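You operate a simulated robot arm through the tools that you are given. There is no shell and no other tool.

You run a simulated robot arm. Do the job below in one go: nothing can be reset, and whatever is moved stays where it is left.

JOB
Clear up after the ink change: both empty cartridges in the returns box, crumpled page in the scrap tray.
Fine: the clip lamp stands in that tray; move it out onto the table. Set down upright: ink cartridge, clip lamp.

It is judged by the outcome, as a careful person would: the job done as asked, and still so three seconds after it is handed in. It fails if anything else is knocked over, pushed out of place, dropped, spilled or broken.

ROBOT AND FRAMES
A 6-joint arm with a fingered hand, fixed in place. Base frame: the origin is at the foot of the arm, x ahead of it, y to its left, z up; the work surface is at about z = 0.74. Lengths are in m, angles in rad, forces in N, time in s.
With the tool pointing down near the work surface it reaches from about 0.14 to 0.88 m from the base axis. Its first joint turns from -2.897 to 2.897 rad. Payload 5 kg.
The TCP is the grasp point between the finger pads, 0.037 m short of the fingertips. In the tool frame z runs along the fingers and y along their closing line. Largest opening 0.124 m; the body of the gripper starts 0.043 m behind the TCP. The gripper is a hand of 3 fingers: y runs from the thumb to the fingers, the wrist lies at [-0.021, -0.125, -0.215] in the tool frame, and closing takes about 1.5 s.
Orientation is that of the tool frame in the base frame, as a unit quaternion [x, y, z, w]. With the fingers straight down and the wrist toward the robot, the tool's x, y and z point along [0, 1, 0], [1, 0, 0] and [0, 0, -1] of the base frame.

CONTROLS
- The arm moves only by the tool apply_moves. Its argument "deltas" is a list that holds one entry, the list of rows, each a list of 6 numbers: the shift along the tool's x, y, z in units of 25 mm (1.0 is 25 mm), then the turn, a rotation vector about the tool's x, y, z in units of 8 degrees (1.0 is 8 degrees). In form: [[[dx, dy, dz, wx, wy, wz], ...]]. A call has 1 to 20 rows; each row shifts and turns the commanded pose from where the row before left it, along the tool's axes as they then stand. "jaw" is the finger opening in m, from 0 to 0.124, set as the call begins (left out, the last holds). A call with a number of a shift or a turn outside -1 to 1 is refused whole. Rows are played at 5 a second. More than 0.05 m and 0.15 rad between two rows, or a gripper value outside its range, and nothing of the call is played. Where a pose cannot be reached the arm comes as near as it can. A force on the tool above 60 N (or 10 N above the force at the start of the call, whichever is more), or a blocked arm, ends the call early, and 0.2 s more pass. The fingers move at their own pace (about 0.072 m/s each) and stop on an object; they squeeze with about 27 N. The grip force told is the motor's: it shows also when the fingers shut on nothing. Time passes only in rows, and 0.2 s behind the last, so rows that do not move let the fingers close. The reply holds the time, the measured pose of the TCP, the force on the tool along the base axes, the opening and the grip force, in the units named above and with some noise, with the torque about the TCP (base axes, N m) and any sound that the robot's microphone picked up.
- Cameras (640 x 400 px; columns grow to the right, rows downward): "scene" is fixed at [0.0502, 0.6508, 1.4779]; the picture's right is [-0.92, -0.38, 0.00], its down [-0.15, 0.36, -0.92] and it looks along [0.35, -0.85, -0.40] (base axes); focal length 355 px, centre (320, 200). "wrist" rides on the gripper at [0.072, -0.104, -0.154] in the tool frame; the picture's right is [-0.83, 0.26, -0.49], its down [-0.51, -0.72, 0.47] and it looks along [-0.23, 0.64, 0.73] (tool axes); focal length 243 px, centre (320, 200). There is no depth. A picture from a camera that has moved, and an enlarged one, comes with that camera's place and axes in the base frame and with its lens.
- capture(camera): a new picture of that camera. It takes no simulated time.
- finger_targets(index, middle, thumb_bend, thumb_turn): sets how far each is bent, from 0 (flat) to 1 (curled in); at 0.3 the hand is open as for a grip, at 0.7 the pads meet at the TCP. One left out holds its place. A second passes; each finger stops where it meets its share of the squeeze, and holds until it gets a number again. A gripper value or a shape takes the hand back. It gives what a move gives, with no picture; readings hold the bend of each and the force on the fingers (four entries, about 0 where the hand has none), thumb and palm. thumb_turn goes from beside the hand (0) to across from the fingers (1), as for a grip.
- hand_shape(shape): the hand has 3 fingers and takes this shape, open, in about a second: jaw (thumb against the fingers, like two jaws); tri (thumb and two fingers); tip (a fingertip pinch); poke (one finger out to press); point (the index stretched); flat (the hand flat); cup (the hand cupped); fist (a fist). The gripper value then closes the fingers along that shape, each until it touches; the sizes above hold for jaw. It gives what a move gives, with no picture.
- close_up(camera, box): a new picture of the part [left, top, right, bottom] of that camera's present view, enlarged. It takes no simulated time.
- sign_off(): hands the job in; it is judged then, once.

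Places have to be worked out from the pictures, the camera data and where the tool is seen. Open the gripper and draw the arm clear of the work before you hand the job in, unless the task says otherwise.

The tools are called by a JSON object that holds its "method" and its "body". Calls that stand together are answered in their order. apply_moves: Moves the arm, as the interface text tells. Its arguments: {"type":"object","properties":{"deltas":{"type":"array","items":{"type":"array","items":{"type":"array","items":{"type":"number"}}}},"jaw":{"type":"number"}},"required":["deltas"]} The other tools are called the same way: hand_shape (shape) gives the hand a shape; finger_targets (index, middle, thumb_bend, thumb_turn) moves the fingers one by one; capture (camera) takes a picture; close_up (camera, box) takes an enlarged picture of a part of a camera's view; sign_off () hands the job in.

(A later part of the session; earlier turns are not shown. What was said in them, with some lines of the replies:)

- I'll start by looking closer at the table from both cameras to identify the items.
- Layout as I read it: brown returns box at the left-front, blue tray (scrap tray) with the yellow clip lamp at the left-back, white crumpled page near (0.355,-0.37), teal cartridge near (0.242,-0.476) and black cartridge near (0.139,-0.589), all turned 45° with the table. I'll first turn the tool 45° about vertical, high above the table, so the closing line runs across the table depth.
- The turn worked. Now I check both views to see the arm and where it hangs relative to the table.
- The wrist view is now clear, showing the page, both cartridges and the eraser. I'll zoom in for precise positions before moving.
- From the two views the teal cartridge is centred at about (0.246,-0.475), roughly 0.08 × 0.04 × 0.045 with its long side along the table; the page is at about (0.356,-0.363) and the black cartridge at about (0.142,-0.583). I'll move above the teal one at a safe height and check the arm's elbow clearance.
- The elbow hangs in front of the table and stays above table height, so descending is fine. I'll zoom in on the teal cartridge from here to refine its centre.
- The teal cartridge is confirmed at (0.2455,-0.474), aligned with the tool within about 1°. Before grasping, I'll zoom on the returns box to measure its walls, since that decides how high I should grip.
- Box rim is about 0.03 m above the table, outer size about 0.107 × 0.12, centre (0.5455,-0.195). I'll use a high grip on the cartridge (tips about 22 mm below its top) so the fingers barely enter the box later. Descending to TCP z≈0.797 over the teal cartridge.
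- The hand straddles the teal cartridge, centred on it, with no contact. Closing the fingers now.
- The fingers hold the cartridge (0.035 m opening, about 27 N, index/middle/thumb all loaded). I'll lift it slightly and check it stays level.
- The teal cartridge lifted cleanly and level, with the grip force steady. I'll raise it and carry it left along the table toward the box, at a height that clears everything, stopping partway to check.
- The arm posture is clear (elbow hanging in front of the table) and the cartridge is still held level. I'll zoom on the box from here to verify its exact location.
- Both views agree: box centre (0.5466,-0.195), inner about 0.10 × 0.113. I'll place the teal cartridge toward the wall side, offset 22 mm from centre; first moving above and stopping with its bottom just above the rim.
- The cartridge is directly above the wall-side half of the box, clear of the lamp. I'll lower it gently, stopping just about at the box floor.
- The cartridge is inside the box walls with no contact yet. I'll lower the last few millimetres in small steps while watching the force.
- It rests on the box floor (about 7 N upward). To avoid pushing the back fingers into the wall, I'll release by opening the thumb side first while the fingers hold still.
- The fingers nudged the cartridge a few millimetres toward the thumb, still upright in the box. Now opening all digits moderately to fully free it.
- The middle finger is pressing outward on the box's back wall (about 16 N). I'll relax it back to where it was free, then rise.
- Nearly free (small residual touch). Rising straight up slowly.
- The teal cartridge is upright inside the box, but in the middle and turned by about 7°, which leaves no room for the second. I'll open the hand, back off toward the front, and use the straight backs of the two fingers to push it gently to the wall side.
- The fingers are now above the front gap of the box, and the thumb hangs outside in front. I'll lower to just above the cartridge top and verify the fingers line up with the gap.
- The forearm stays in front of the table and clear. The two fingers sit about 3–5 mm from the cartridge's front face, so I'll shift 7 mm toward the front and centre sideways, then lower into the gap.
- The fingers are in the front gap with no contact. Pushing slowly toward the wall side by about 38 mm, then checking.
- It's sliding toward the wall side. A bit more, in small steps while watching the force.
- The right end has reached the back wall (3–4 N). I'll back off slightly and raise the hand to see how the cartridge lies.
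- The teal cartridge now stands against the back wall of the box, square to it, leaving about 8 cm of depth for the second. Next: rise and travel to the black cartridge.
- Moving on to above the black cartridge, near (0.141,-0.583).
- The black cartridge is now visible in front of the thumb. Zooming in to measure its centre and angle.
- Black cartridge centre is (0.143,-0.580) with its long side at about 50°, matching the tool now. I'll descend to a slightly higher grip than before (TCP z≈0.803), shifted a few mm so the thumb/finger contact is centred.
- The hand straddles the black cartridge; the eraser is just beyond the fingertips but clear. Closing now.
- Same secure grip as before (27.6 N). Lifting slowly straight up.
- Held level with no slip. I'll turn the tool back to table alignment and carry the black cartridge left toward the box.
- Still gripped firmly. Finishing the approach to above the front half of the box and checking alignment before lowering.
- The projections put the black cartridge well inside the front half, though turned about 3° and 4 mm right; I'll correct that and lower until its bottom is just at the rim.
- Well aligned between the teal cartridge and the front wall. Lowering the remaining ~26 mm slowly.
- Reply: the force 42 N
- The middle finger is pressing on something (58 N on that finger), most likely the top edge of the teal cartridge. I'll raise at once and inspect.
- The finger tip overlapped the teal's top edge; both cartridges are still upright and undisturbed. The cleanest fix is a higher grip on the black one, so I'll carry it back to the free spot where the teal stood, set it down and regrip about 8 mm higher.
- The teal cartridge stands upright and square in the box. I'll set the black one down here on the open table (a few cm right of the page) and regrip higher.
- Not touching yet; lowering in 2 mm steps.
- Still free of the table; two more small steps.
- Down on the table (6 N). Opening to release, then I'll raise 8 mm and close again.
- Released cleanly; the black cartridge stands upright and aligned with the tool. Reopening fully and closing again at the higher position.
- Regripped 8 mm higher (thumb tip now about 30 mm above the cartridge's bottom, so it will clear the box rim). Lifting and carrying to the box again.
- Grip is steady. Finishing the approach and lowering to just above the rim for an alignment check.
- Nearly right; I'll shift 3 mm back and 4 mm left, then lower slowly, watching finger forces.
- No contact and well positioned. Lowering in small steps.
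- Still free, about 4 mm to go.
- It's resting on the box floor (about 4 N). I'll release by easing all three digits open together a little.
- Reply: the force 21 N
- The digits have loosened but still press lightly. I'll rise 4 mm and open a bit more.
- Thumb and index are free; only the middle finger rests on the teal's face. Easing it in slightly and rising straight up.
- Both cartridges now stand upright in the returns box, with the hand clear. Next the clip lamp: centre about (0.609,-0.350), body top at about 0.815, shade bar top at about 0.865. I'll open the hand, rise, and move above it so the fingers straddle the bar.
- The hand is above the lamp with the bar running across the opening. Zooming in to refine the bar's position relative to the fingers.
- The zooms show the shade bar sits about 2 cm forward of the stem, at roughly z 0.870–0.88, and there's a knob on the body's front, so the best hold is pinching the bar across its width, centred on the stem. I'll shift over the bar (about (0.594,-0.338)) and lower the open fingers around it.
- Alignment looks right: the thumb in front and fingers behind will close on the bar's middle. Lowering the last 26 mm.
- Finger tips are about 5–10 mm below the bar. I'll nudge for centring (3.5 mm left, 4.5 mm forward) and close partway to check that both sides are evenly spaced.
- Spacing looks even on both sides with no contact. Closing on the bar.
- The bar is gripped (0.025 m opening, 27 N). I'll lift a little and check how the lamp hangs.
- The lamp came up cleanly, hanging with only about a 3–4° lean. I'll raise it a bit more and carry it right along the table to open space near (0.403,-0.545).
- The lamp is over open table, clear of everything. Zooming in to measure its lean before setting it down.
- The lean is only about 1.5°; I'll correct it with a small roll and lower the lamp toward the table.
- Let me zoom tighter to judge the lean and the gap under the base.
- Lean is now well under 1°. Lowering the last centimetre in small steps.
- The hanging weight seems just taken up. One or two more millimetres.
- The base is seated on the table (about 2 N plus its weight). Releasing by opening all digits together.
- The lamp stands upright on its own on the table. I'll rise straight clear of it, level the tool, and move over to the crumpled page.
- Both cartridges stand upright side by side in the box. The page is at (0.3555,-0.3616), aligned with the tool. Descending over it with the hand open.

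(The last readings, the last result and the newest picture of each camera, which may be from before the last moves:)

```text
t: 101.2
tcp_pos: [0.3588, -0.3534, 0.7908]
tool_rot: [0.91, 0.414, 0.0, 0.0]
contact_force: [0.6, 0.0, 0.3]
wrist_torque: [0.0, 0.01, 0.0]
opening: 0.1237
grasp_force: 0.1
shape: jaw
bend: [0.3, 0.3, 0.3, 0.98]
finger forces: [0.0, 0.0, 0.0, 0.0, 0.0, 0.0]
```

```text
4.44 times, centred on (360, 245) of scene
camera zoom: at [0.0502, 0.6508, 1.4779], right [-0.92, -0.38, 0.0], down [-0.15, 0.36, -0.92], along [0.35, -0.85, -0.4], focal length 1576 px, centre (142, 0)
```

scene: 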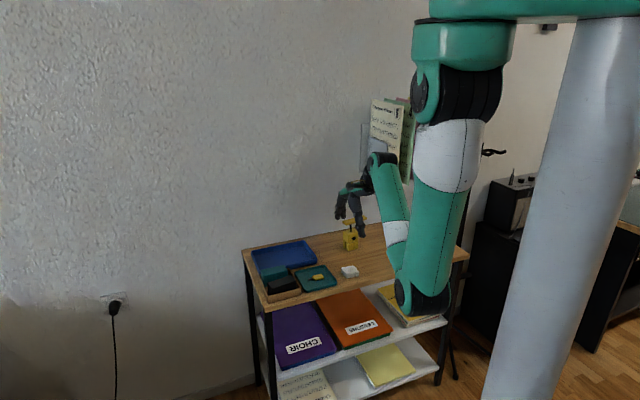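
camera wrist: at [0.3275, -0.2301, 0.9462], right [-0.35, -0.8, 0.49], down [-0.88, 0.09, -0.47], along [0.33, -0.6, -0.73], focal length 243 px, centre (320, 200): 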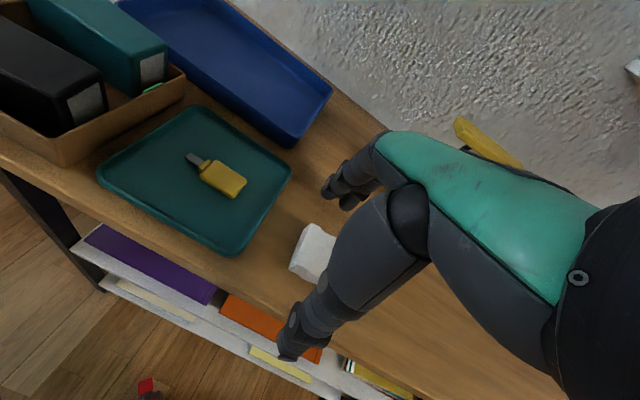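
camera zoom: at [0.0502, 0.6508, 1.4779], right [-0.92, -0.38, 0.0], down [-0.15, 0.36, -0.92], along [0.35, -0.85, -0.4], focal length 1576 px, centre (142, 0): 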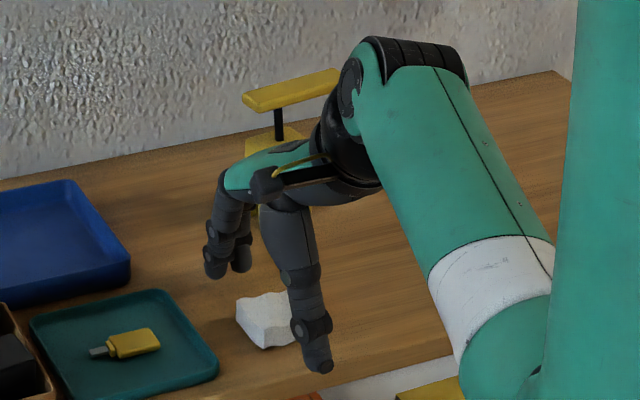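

Clear all around. Lowering 4 mm more and closing on the page.

{"method": "apply_moves", "body": {"deltas": [[[0, 0, 0.16, 0, 0, 0], [0, 0, 0, 0, 0, 0]]], "jaw": 0.124}}

{"method": "apply_moves", "body": {"deltas": [[[0, 0, 0, 0, 0, 0], [0, 0, 0, 0, 0, 0], [0, 0, 0, 0, 0, 0], [0, 0, 0, 0, 0, 0], [0, 0, 0, 0, 0, 0], [0, 0, 0, 0, 0, 0], [0, 0, 0, 0, 0, 0], [0, 0, 0, 0, 0, 0]]], "jaw": 0.0}}

{"method": "close_up", "body": {"camera": "wrist", "box": [220, 140, 420, 320]}}

{"method": "close_up", "body": {"camera": "scene", "box": [320, 220, 400, 290]}}

```text
t: 101.8
tcp_pos: [0.3592, -0.3521, 0.7877]
tool_rot: [0.91, 0.415, 0.0, 0.0]
contact_force: [-0.1, 0.3, 0.4]
wrist_torque: [-0.01, -0.01, 0.0]
opening: 0.1237
grasp_force: 0.0
shape: jaw
bend: [0.3, 0.3, 0.3, 0.98]
finger forces: [0.1, 0.0, 0.1, 0.0, 0.1, 0.0]
```

```text
t: 103.6
tcp_pos: [0.36, -0.3522, 0.787]
tool_rot: [0.91, 0.415, -0.001, 0.0]
contact_force: [0.5, 0.8, 0.1]
wrist_torque: [-0.02, -0.01, -0.02]
opening: 0.0387
grasp_force: 27.0
shape: jaw
bend: [0.74, 0.53, 0.74, 1.0]
finger forces: [15.9, 8.2, 0.0, 0.0, 24.1, 0.0]
```

```text
2.22 times, centred on (320, 230) of wrist
camera zoom: at [0.3277, -0.2305, 0.9423], right [-0.35, -0.8, 0.49], down [-0.88, 0.09, -0.47], along [0.33, -0.6, -0.73], focal length 539 px, centre (320, 133)
```

zoom: 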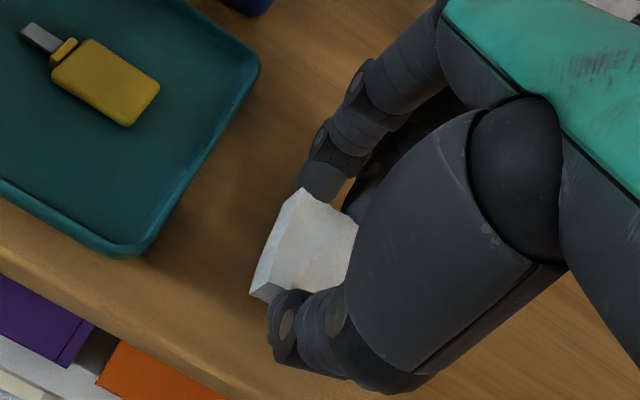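

```text
5.71 times, centred on (360, 255) of scene
camera zoom: at [0.0502, 0.6508, 1.4779], right [-0.92, -0.38, 0.0], down [-0.15, 0.36, -0.92], along [0.35, -0.85, -0.4], focal length 2027 px, centre (91, -114)
```

zoom: 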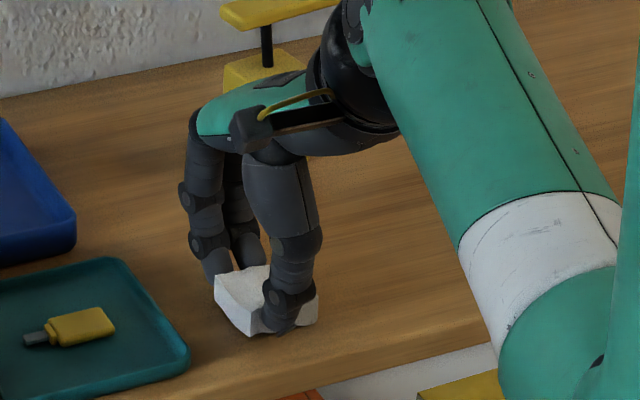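

Page gripped firmly. Lifting and carrying it over to the now-empty blue scrap tray.

{"method": "apply_moves", "body": {"deltas": [[[0, 0, -0.3, 0, 0, 0], [0, 0, -0.6, 0, 0, 0], [0, 0, -0.9, 0, 0, 0], [0, 0, -1, 0, 0, 0], [0, 0, -1, 0, 0, 0], [0, 0, -1, 0, 0, 0], [0, 0, -0.9, 0, 0, 0], [0.38, 0.42, 0, 0, 0, 0], [0.75, 0.83, 0, 0, 0, 0], [0.75, 0.83, 0, 0, 0, 0], [0.75, 0.83, 0, 0, 0, 0], [0.75, 0.83, 0, 0, 0, 0], [0.75, 0.83, 0, 0, 0, 0], [0.75, 0.83, 0, 0, 0, 0], [0.75, 0.83, 0, 0, 0, 0], [0.75, 0.83, 0, 0, 0, 0], [0.43, 0.48, 0, 0, 0, 0], [0, 0, 0, 0, 0, 0]]], "jaw": 0.0}}

{"method": "capture", "body": {"camera": "wrist"}}

{"method": "close_up", "body": {"camera": "scene", "box": [240, 180, 380, 310]}}

```text
t: 107.4
tcp_pos: [0.6151, -0.3494, 0.9317]
tool_rot: [0.91, 0.415, 0.0, 0.0]
contact_force: [-0.3, 0.1, -0.8]
wrist_torque: [0.01, 0.03, -0.04]
opening: 0.0386
grasp_force: 27.0
shape: jaw
bend: [0.74, 0.54, 0.74, 1.0]
finger forces: [15.7, 8.3, 0.0, 0.1, 24.2, 0.0]
```

```text
taken
camera wrist: at [0.5833, -0.2264, 1.0852], right [-0.35, -0.8, 0.49], down [-0.88, 0.09, -0.47], along [0.33, -0.6, -0.73], focal length 243 px, centre (320, 200)
```

wrist: 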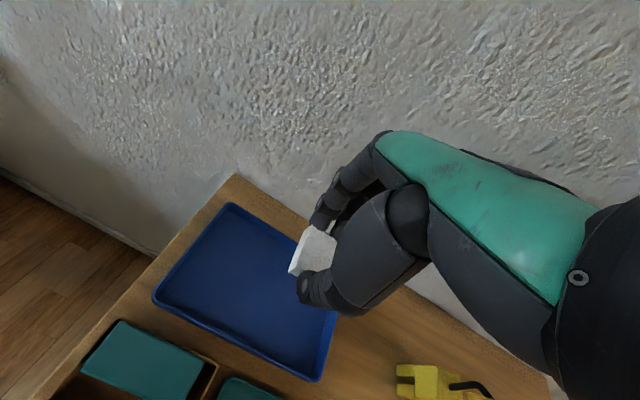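

```text
3.08 times, centred on (310, 245) of scene
camera zoom: at [0.0502, 0.6508, 1.4779], right [-0.92, -0.38, 0.0], down [-0.15, 0.36, -0.92], along [0.35, -0.85, -0.4], focal length 1091 px, centre (351, 62)
```

zoom: 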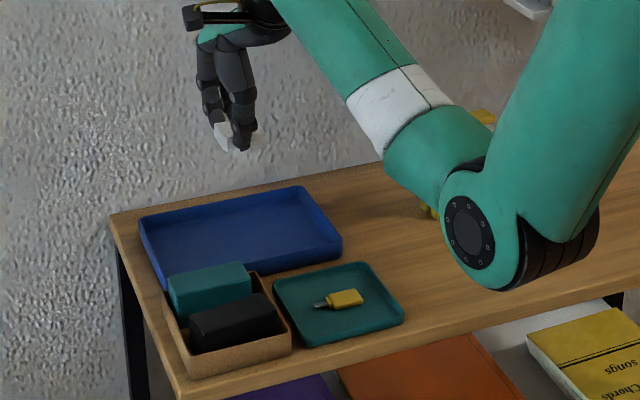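

The lamp is standing undisturbed and the page is above the tray centre. Lowering into the tray.

{"method": "apply_moves", "body": {"deltas": [[[0, 0, 0.5, 0, 0, 0], [0, 0, 0.9, 0, 0, 0], [0, 0, 1, 0, 0, 0], [0, 0, 1, 0, 0, 0], [0, 0, 0.9, 0, 0, 0], [0, 0, 0.6, 0, 0, 0], [0, 0, 0.4, 0, 0, 0], [0, 0, 0, 0, 0, 0]]], "jaw": 0.0}}

{"method": "close_up", "body": {"camera": "scene", "box": [240, 210, 340, 290]}}

{"method": "close_up", "body": {"camera": "wrist", "box": [120, 120, 420, 380]}}

```text
t: 109.2
tcp_pos: [0.614, -0.3472, 0.7987]
tool_rot: [0.91, 0.415, 0.0, 0.001]
contact_force: [0.5, -0.6, -0.2]
wrist_torque: [-0.03, -0.01, -0.01]
opening: 0.0386
grasp_force: 26.9
shape: jaw
bend: [0.74, 0.54, 0.74, 1.0]
finger forces: [15.8, 8.2, 0.0, 0.0, 24.1, 0.0]
```

```text
5.00 times, centred on (290, 250) of scene
camera zoom: at [0.0502, 0.6508, 1.4779], right [-0.92, -0.38, 0.0], down [-0.15, 0.36, -0.92], along [0.35, -0.85, -0.4], focal length 1773 px, centre (470, -50)
```

zoom: 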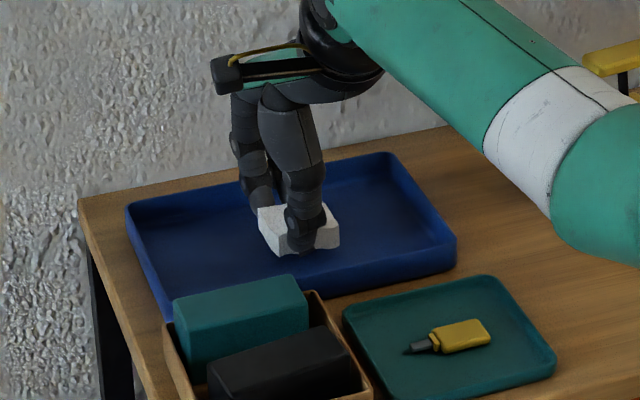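

```text
1.54 times, centred on (270, 250) of wrist
camera zoom: at [0.5821, -0.2263, 0.9524], right [-0.35, -0.8, 0.49], down [-0.88, 0.09, -0.47], along [0.33, -0.6, -0.73], focal length 373 px, centre (397, 123)
```

zoom: 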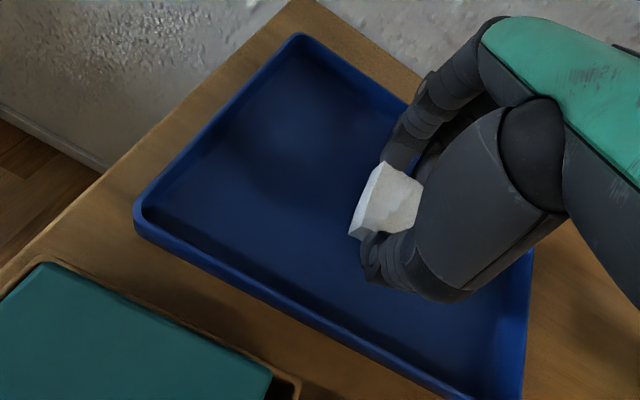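

About 8 mm above the tray floor. Final small steps down.

{"method": "apply_moves", "body": {"deltas": [[[0, 0, 0.1, 0, 0, 0], [0, 0, 0.1, 0, 0, 0], [0, 0, 0.06, 0, 0, 0], [0, 0, 0, 0, 0, 0]]], "jaw": 0.0}}

```text
t: 110.2
tcp_pos: [0.6139, -0.3489, 0.7921]
tool_rot: [0.91, 0.415, 0.0, 0.0]
contact_force: [-0.5, -0.7, 1.7]
wrist_torque: [0.0, -0.01, -0.01]
opening: 0.0388
grasp_force: 26.7
shape: jaw
bend: [0.74, 0.54, 0.74, 1.0]
finger forces: [15.8, 8.3, 0.0, 0.0, 24.7, 0.0]
```

Touching the tray floor lightly (1.7 N). Opening just enough to release inside the tray, then rising.

{"method": "apply_moves", "body": {"deltas": [[[0, 0, 0, 0, 0, 0], [0, 0, 0, 0, 0, 0], [0, 0, 0, 0, 0, 0], [0, 0, 0, 0, 0, 0], [0, 0, 0, 0, 0, 0]]], "jaw": 0.065}}

{"method": "close_up", "body": {"camera": "scene", "box": [240, 210, 340, 290]}}

{"method": "close_up", "body": {"camera": "wrist", "box": [120, 120, 420, 380]}}

```text
t: 111.4
tcp_pos: [0.6139, -0.3495, 0.7913]
tool_rot: [0.91, 0.415, 0.0, 0.001]
contact_force: [0.3, -0.6, 0.3]
wrist_torque: [0.0, -0.01, 0.02]
opening: 0.0644
grasp_force: 0.0
shape: jaw
bend: [0.74, 0.44, 0.68, 1.0]
finger forces: [0.0, 0.0, 0.0, 0.0, 0.0, 0.1]
```

```text
5.00 times, centred on (290, 250) of scene
camera zoom: at [0.0502, 0.6508, 1.4779], right [-0.92, -0.38, 0.0], down [-0.15, 0.36, -0.92], along [0.35, -0.85, -0.4], focal length 1773 px, centre (470, -50)
```

zoom: 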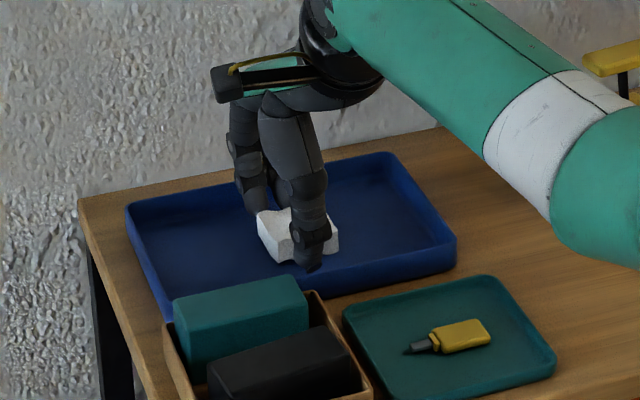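

```text
1.54 times, centred on (270, 250) of wrist
camera zoom: at [0.5825, -0.2264, 0.9461], right [-0.35, -0.8, 0.49], down [-0.88, 0.09, -0.47], along [0.33, -0.6, -0.73], focal length 373 px, centre (397, 123)
```

zoom: 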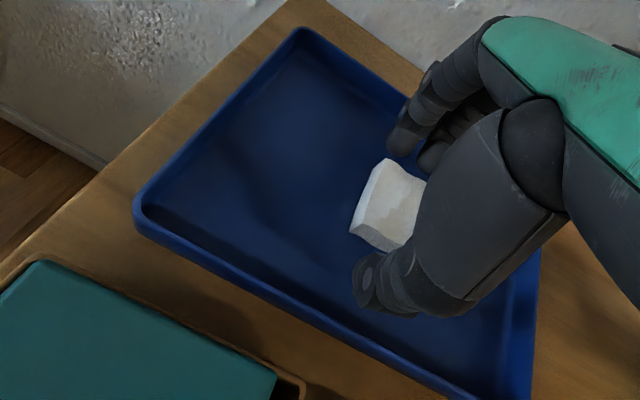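

The page lies free in the tray with the fingers clear on both sides. Rising straight up.

{"method": "apply_moves", "body": {"deltas": [[[0, 0, -0.3, 0, 0, 0], [0, 0, -0.6, 0, 0, 0], [0, 0, -0.9, 0, 0, 0], [0, 0, -1, 0, 0, 0], [0, 0, -1, 0, 0, 0], [0, 0, -1, 0, 0, 0], [0, 0, -1, 0, 0, 0], [0, 0, -0.8, 0, 0, 0], [0, 0, 0, 0, 0, 0]]], "jaw": 0.065}}

{"method": "capture", "body": {"camera": "scene"}}

{"method": "close_up", "body": {"camera": "scene", "box": [240, 210, 360, 310]}}

{"method": "capture", "body": {"camera": "wrist"}}

```text
t: 113.4
tcp_pos: [0.6147, -0.3486, 0.958]
tool_rot: [0.91, 0.414, 0.0, 0.0]
contact_force: [1.1, -0.2, -1.4]
wrist_torque: [-0.02, -0.01, -0.02]
opening: 0.0646
grasp_force: 0.1
shape: jaw
bend: [0.74, 0.44, 0.68, 1.0]
finger forces: [0.0, 0.0, 0.1, 0.0, 0.0, 0.1]
```

```text
taken
```

scene: 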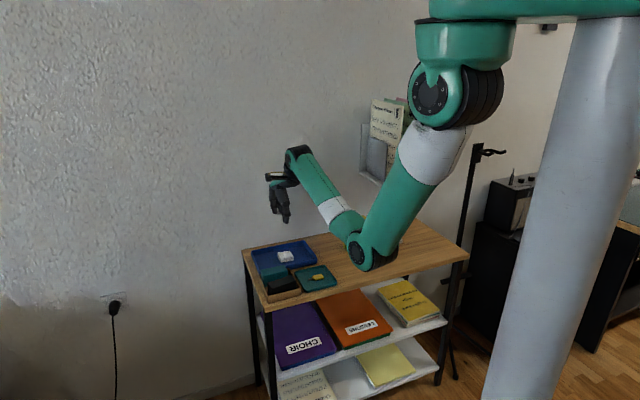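

```text
4.00 times, centred on (300, 260) of scene
camera zoom: at [0.0502, 0.6508, 1.4779], right [-0.92, -0.38, 0.0], down [-0.15, 0.36, -0.92], along [0.35, -0.85, -0.4], focal length 1419 px, centre (400, -40)
```

zoom: 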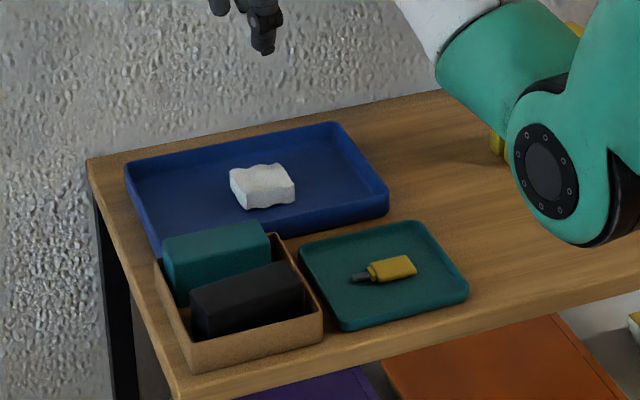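

```text
taken
camera wrist: at [0.5826, -0.2258, 1.1123], right [-0.35, -0.8, 0.49], down [-0.88, 0.09, -0.47], along [0.33, -0.6, -0.73], focal length 243 px, centre (320, 200)
```

wrist: 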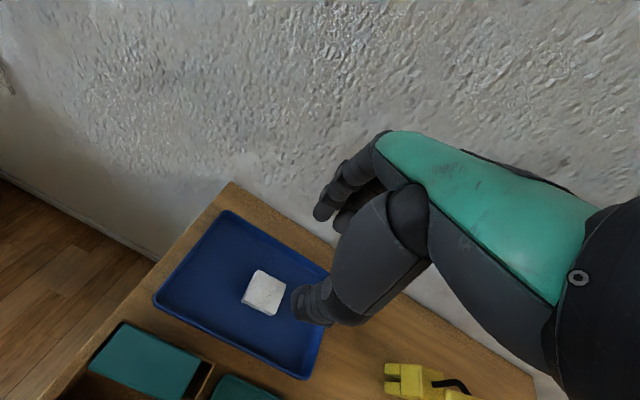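

The page rests in the scrap tray. Before withdrawing, I'll zoom in to verify that both cartridges are level in the box and nothing else has moved.

{"method": "close_up", "body": {"camera": "scene", "box": [262, 256, 312, 306]}}

{"method": "close_up", "body": {"camera": "wrist", "box": [140, 190, 340, 400]}}

```text
8.00 times, centred on (287, 281) of scene
camera zoom: at [0.0502, 0.6508, 1.4779], right [-0.92, -0.38, 0.0], down [-0.15, 0.36, -0.92], along [0.35, -0.85, -0.4], focal length 2837 px, centre (584, -448)
```

zoom: 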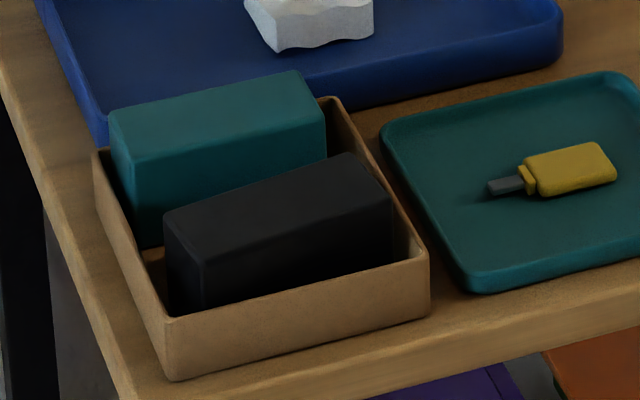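

```text
1.90 times, centred on (240, 295) of wrist
camera zoom: at [0.5826, -0.2258, 1.1123], right [-0.35, -0.8, 0.49], down [-0.88, 0.09, -0.47], along [0.33, -0.6, -0.73], focal length 462 px, centre (472, 19)
```

zoom: 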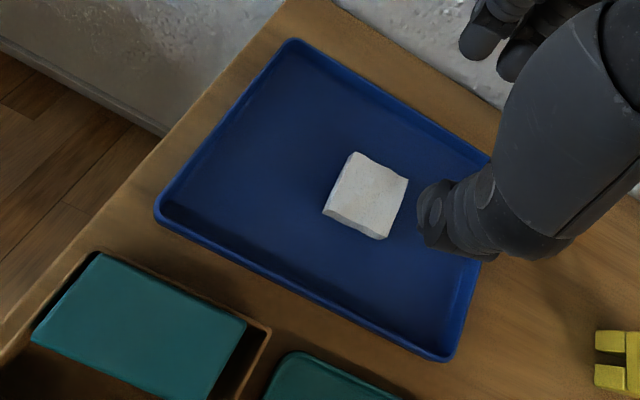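

Everything is in place: cartridges level in the box, page in the tray. Now opening the hand fully, rising and drawing the arm back clear of the table.

{"method": "apply_moves", "body": {"deltas": [[[0, 0, -0.8, 0, 0, 0], [0, 0, -1, 0, 0, 0], [0, 0, -1, 0, 0, 0], [0, 0, -1, 0, 0, 0], [0, 0, -1, 0, 0, 0], [0, -0.5, 0, 0, 0, 0], [0, -0.9, 0, 0, 0, 0], [0, -0.9, 0, 0, 0, 0], [0, -0.9, 0, 0, 0, 0], [0, -0.9, 0, 0, 0, 0], [0, -0.9, 0, 0, 0, 0], [0, -0.9, 0, 0, 0, 0], [0, -0.9, 0, 0, 0, 0], [0, -0.9, 0, 0, 0, 0], [0, -0.9, 0, 0, 0, 0], [0, -0.5, 0, 0, 0, 0], [0, 0, 0, 0, 0, 0]]], "jaw": 0.124}}

{"method": "capture", "body": {"camera": "scene"}}

{"method": "close_up", "body": {"camera": "scene", "box": [230, 200, 480, 320]}}

{"method": "capture", "body": {"camera": "wrist"}}

```text
t: 117.0
tcp_pos: [0.4403, -0.1999, 1.0763]
tool_rot: [0.91, 0.415, 0.0, 0.0]
contact_force: [0.3, -0.6, 0.4]
wrist_torque: [0.0, 0.0, 0.02]
opening: 0.1237
grasp_force: 0.2
shape: jaw
bend: [0.3, 0.3, 0.3, 0.98]
finger forces: [0.0, 0.0, 0.1, 0.1, 0.0, 0.0]
```

```text
taken
```

scene: 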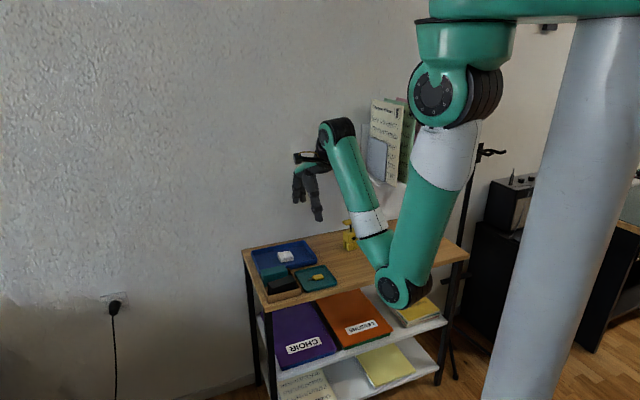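

```text
2.56 times, centred on (355, 260) of scene
camera zoom: at [0.0502, 0.6508, 1.4779], right [-0.92, -0.38, 0.0], down [-0.15, 0.36, -0.92], along [0.35, -0.85, -0.4], focal length 908 px, centre (230, 46)
```

zoom: 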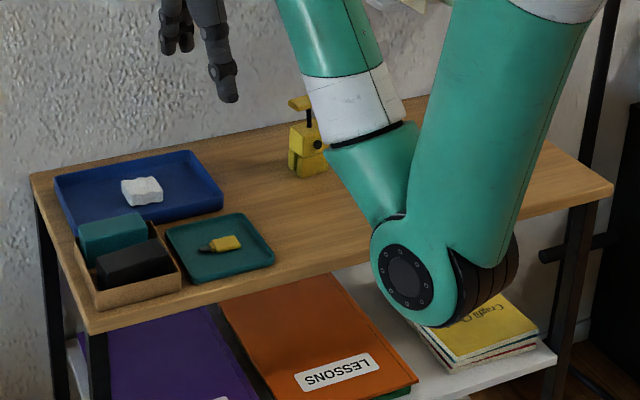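

```text
taken
camera wrist: at [0.4096, -0.0775, 1.2314], right [-0.35, -0.8, 0.49], down [-0.88, 0.09, -0.47], along [0.33, -0.6, -0.73], focal length 243 px, centre (320, 200)
```

wrist: 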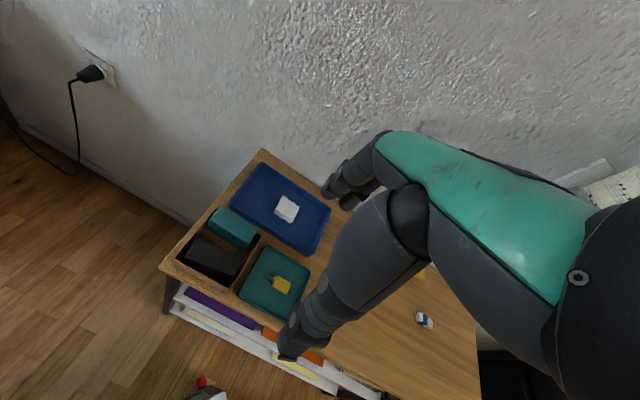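

Final check: teal and black cartridges are upright in the returns box, the page is in the blue scrap tray, and the clip lamp stands upright on the table. The eraser, USB stick and trays are where they were, and the hand is open and drawn clear, so I'm handing the job in.

{"method": "sign_off", "body": {}}

```text
The job is handed in.
```

The job is done and handed in. My last pictures before sign-off showed:

- **Cartridges:** the teal and black cartridges both stand upright in the brown returns box. The black one sits turned by about 8° against the box walls.
- **Crumpled page:** it lies in the blue scrap tray.
- **Clip lamp:** it is out of the tray and stands upright on open table, between the tray and the eraser.
- **Everything else:** the eraser, the USB stick, the trays and the box look where they started.

Two contacts happened while placing the cartridges, and neither knocked anything over:

- **Teal cartridge:** it shifted and turned inside the box when I released it. I pushed it gently against the back wall to make room for the second one.
- **Black cartridge:** on my first try at lowering it, a finger pressed on the top edge of the teal one (about 58 N on that finger). I backed off, set the black one down on the table, gripped it higher and then placed it cleanly.

The hand is open and the arm is clear of the items on the table.
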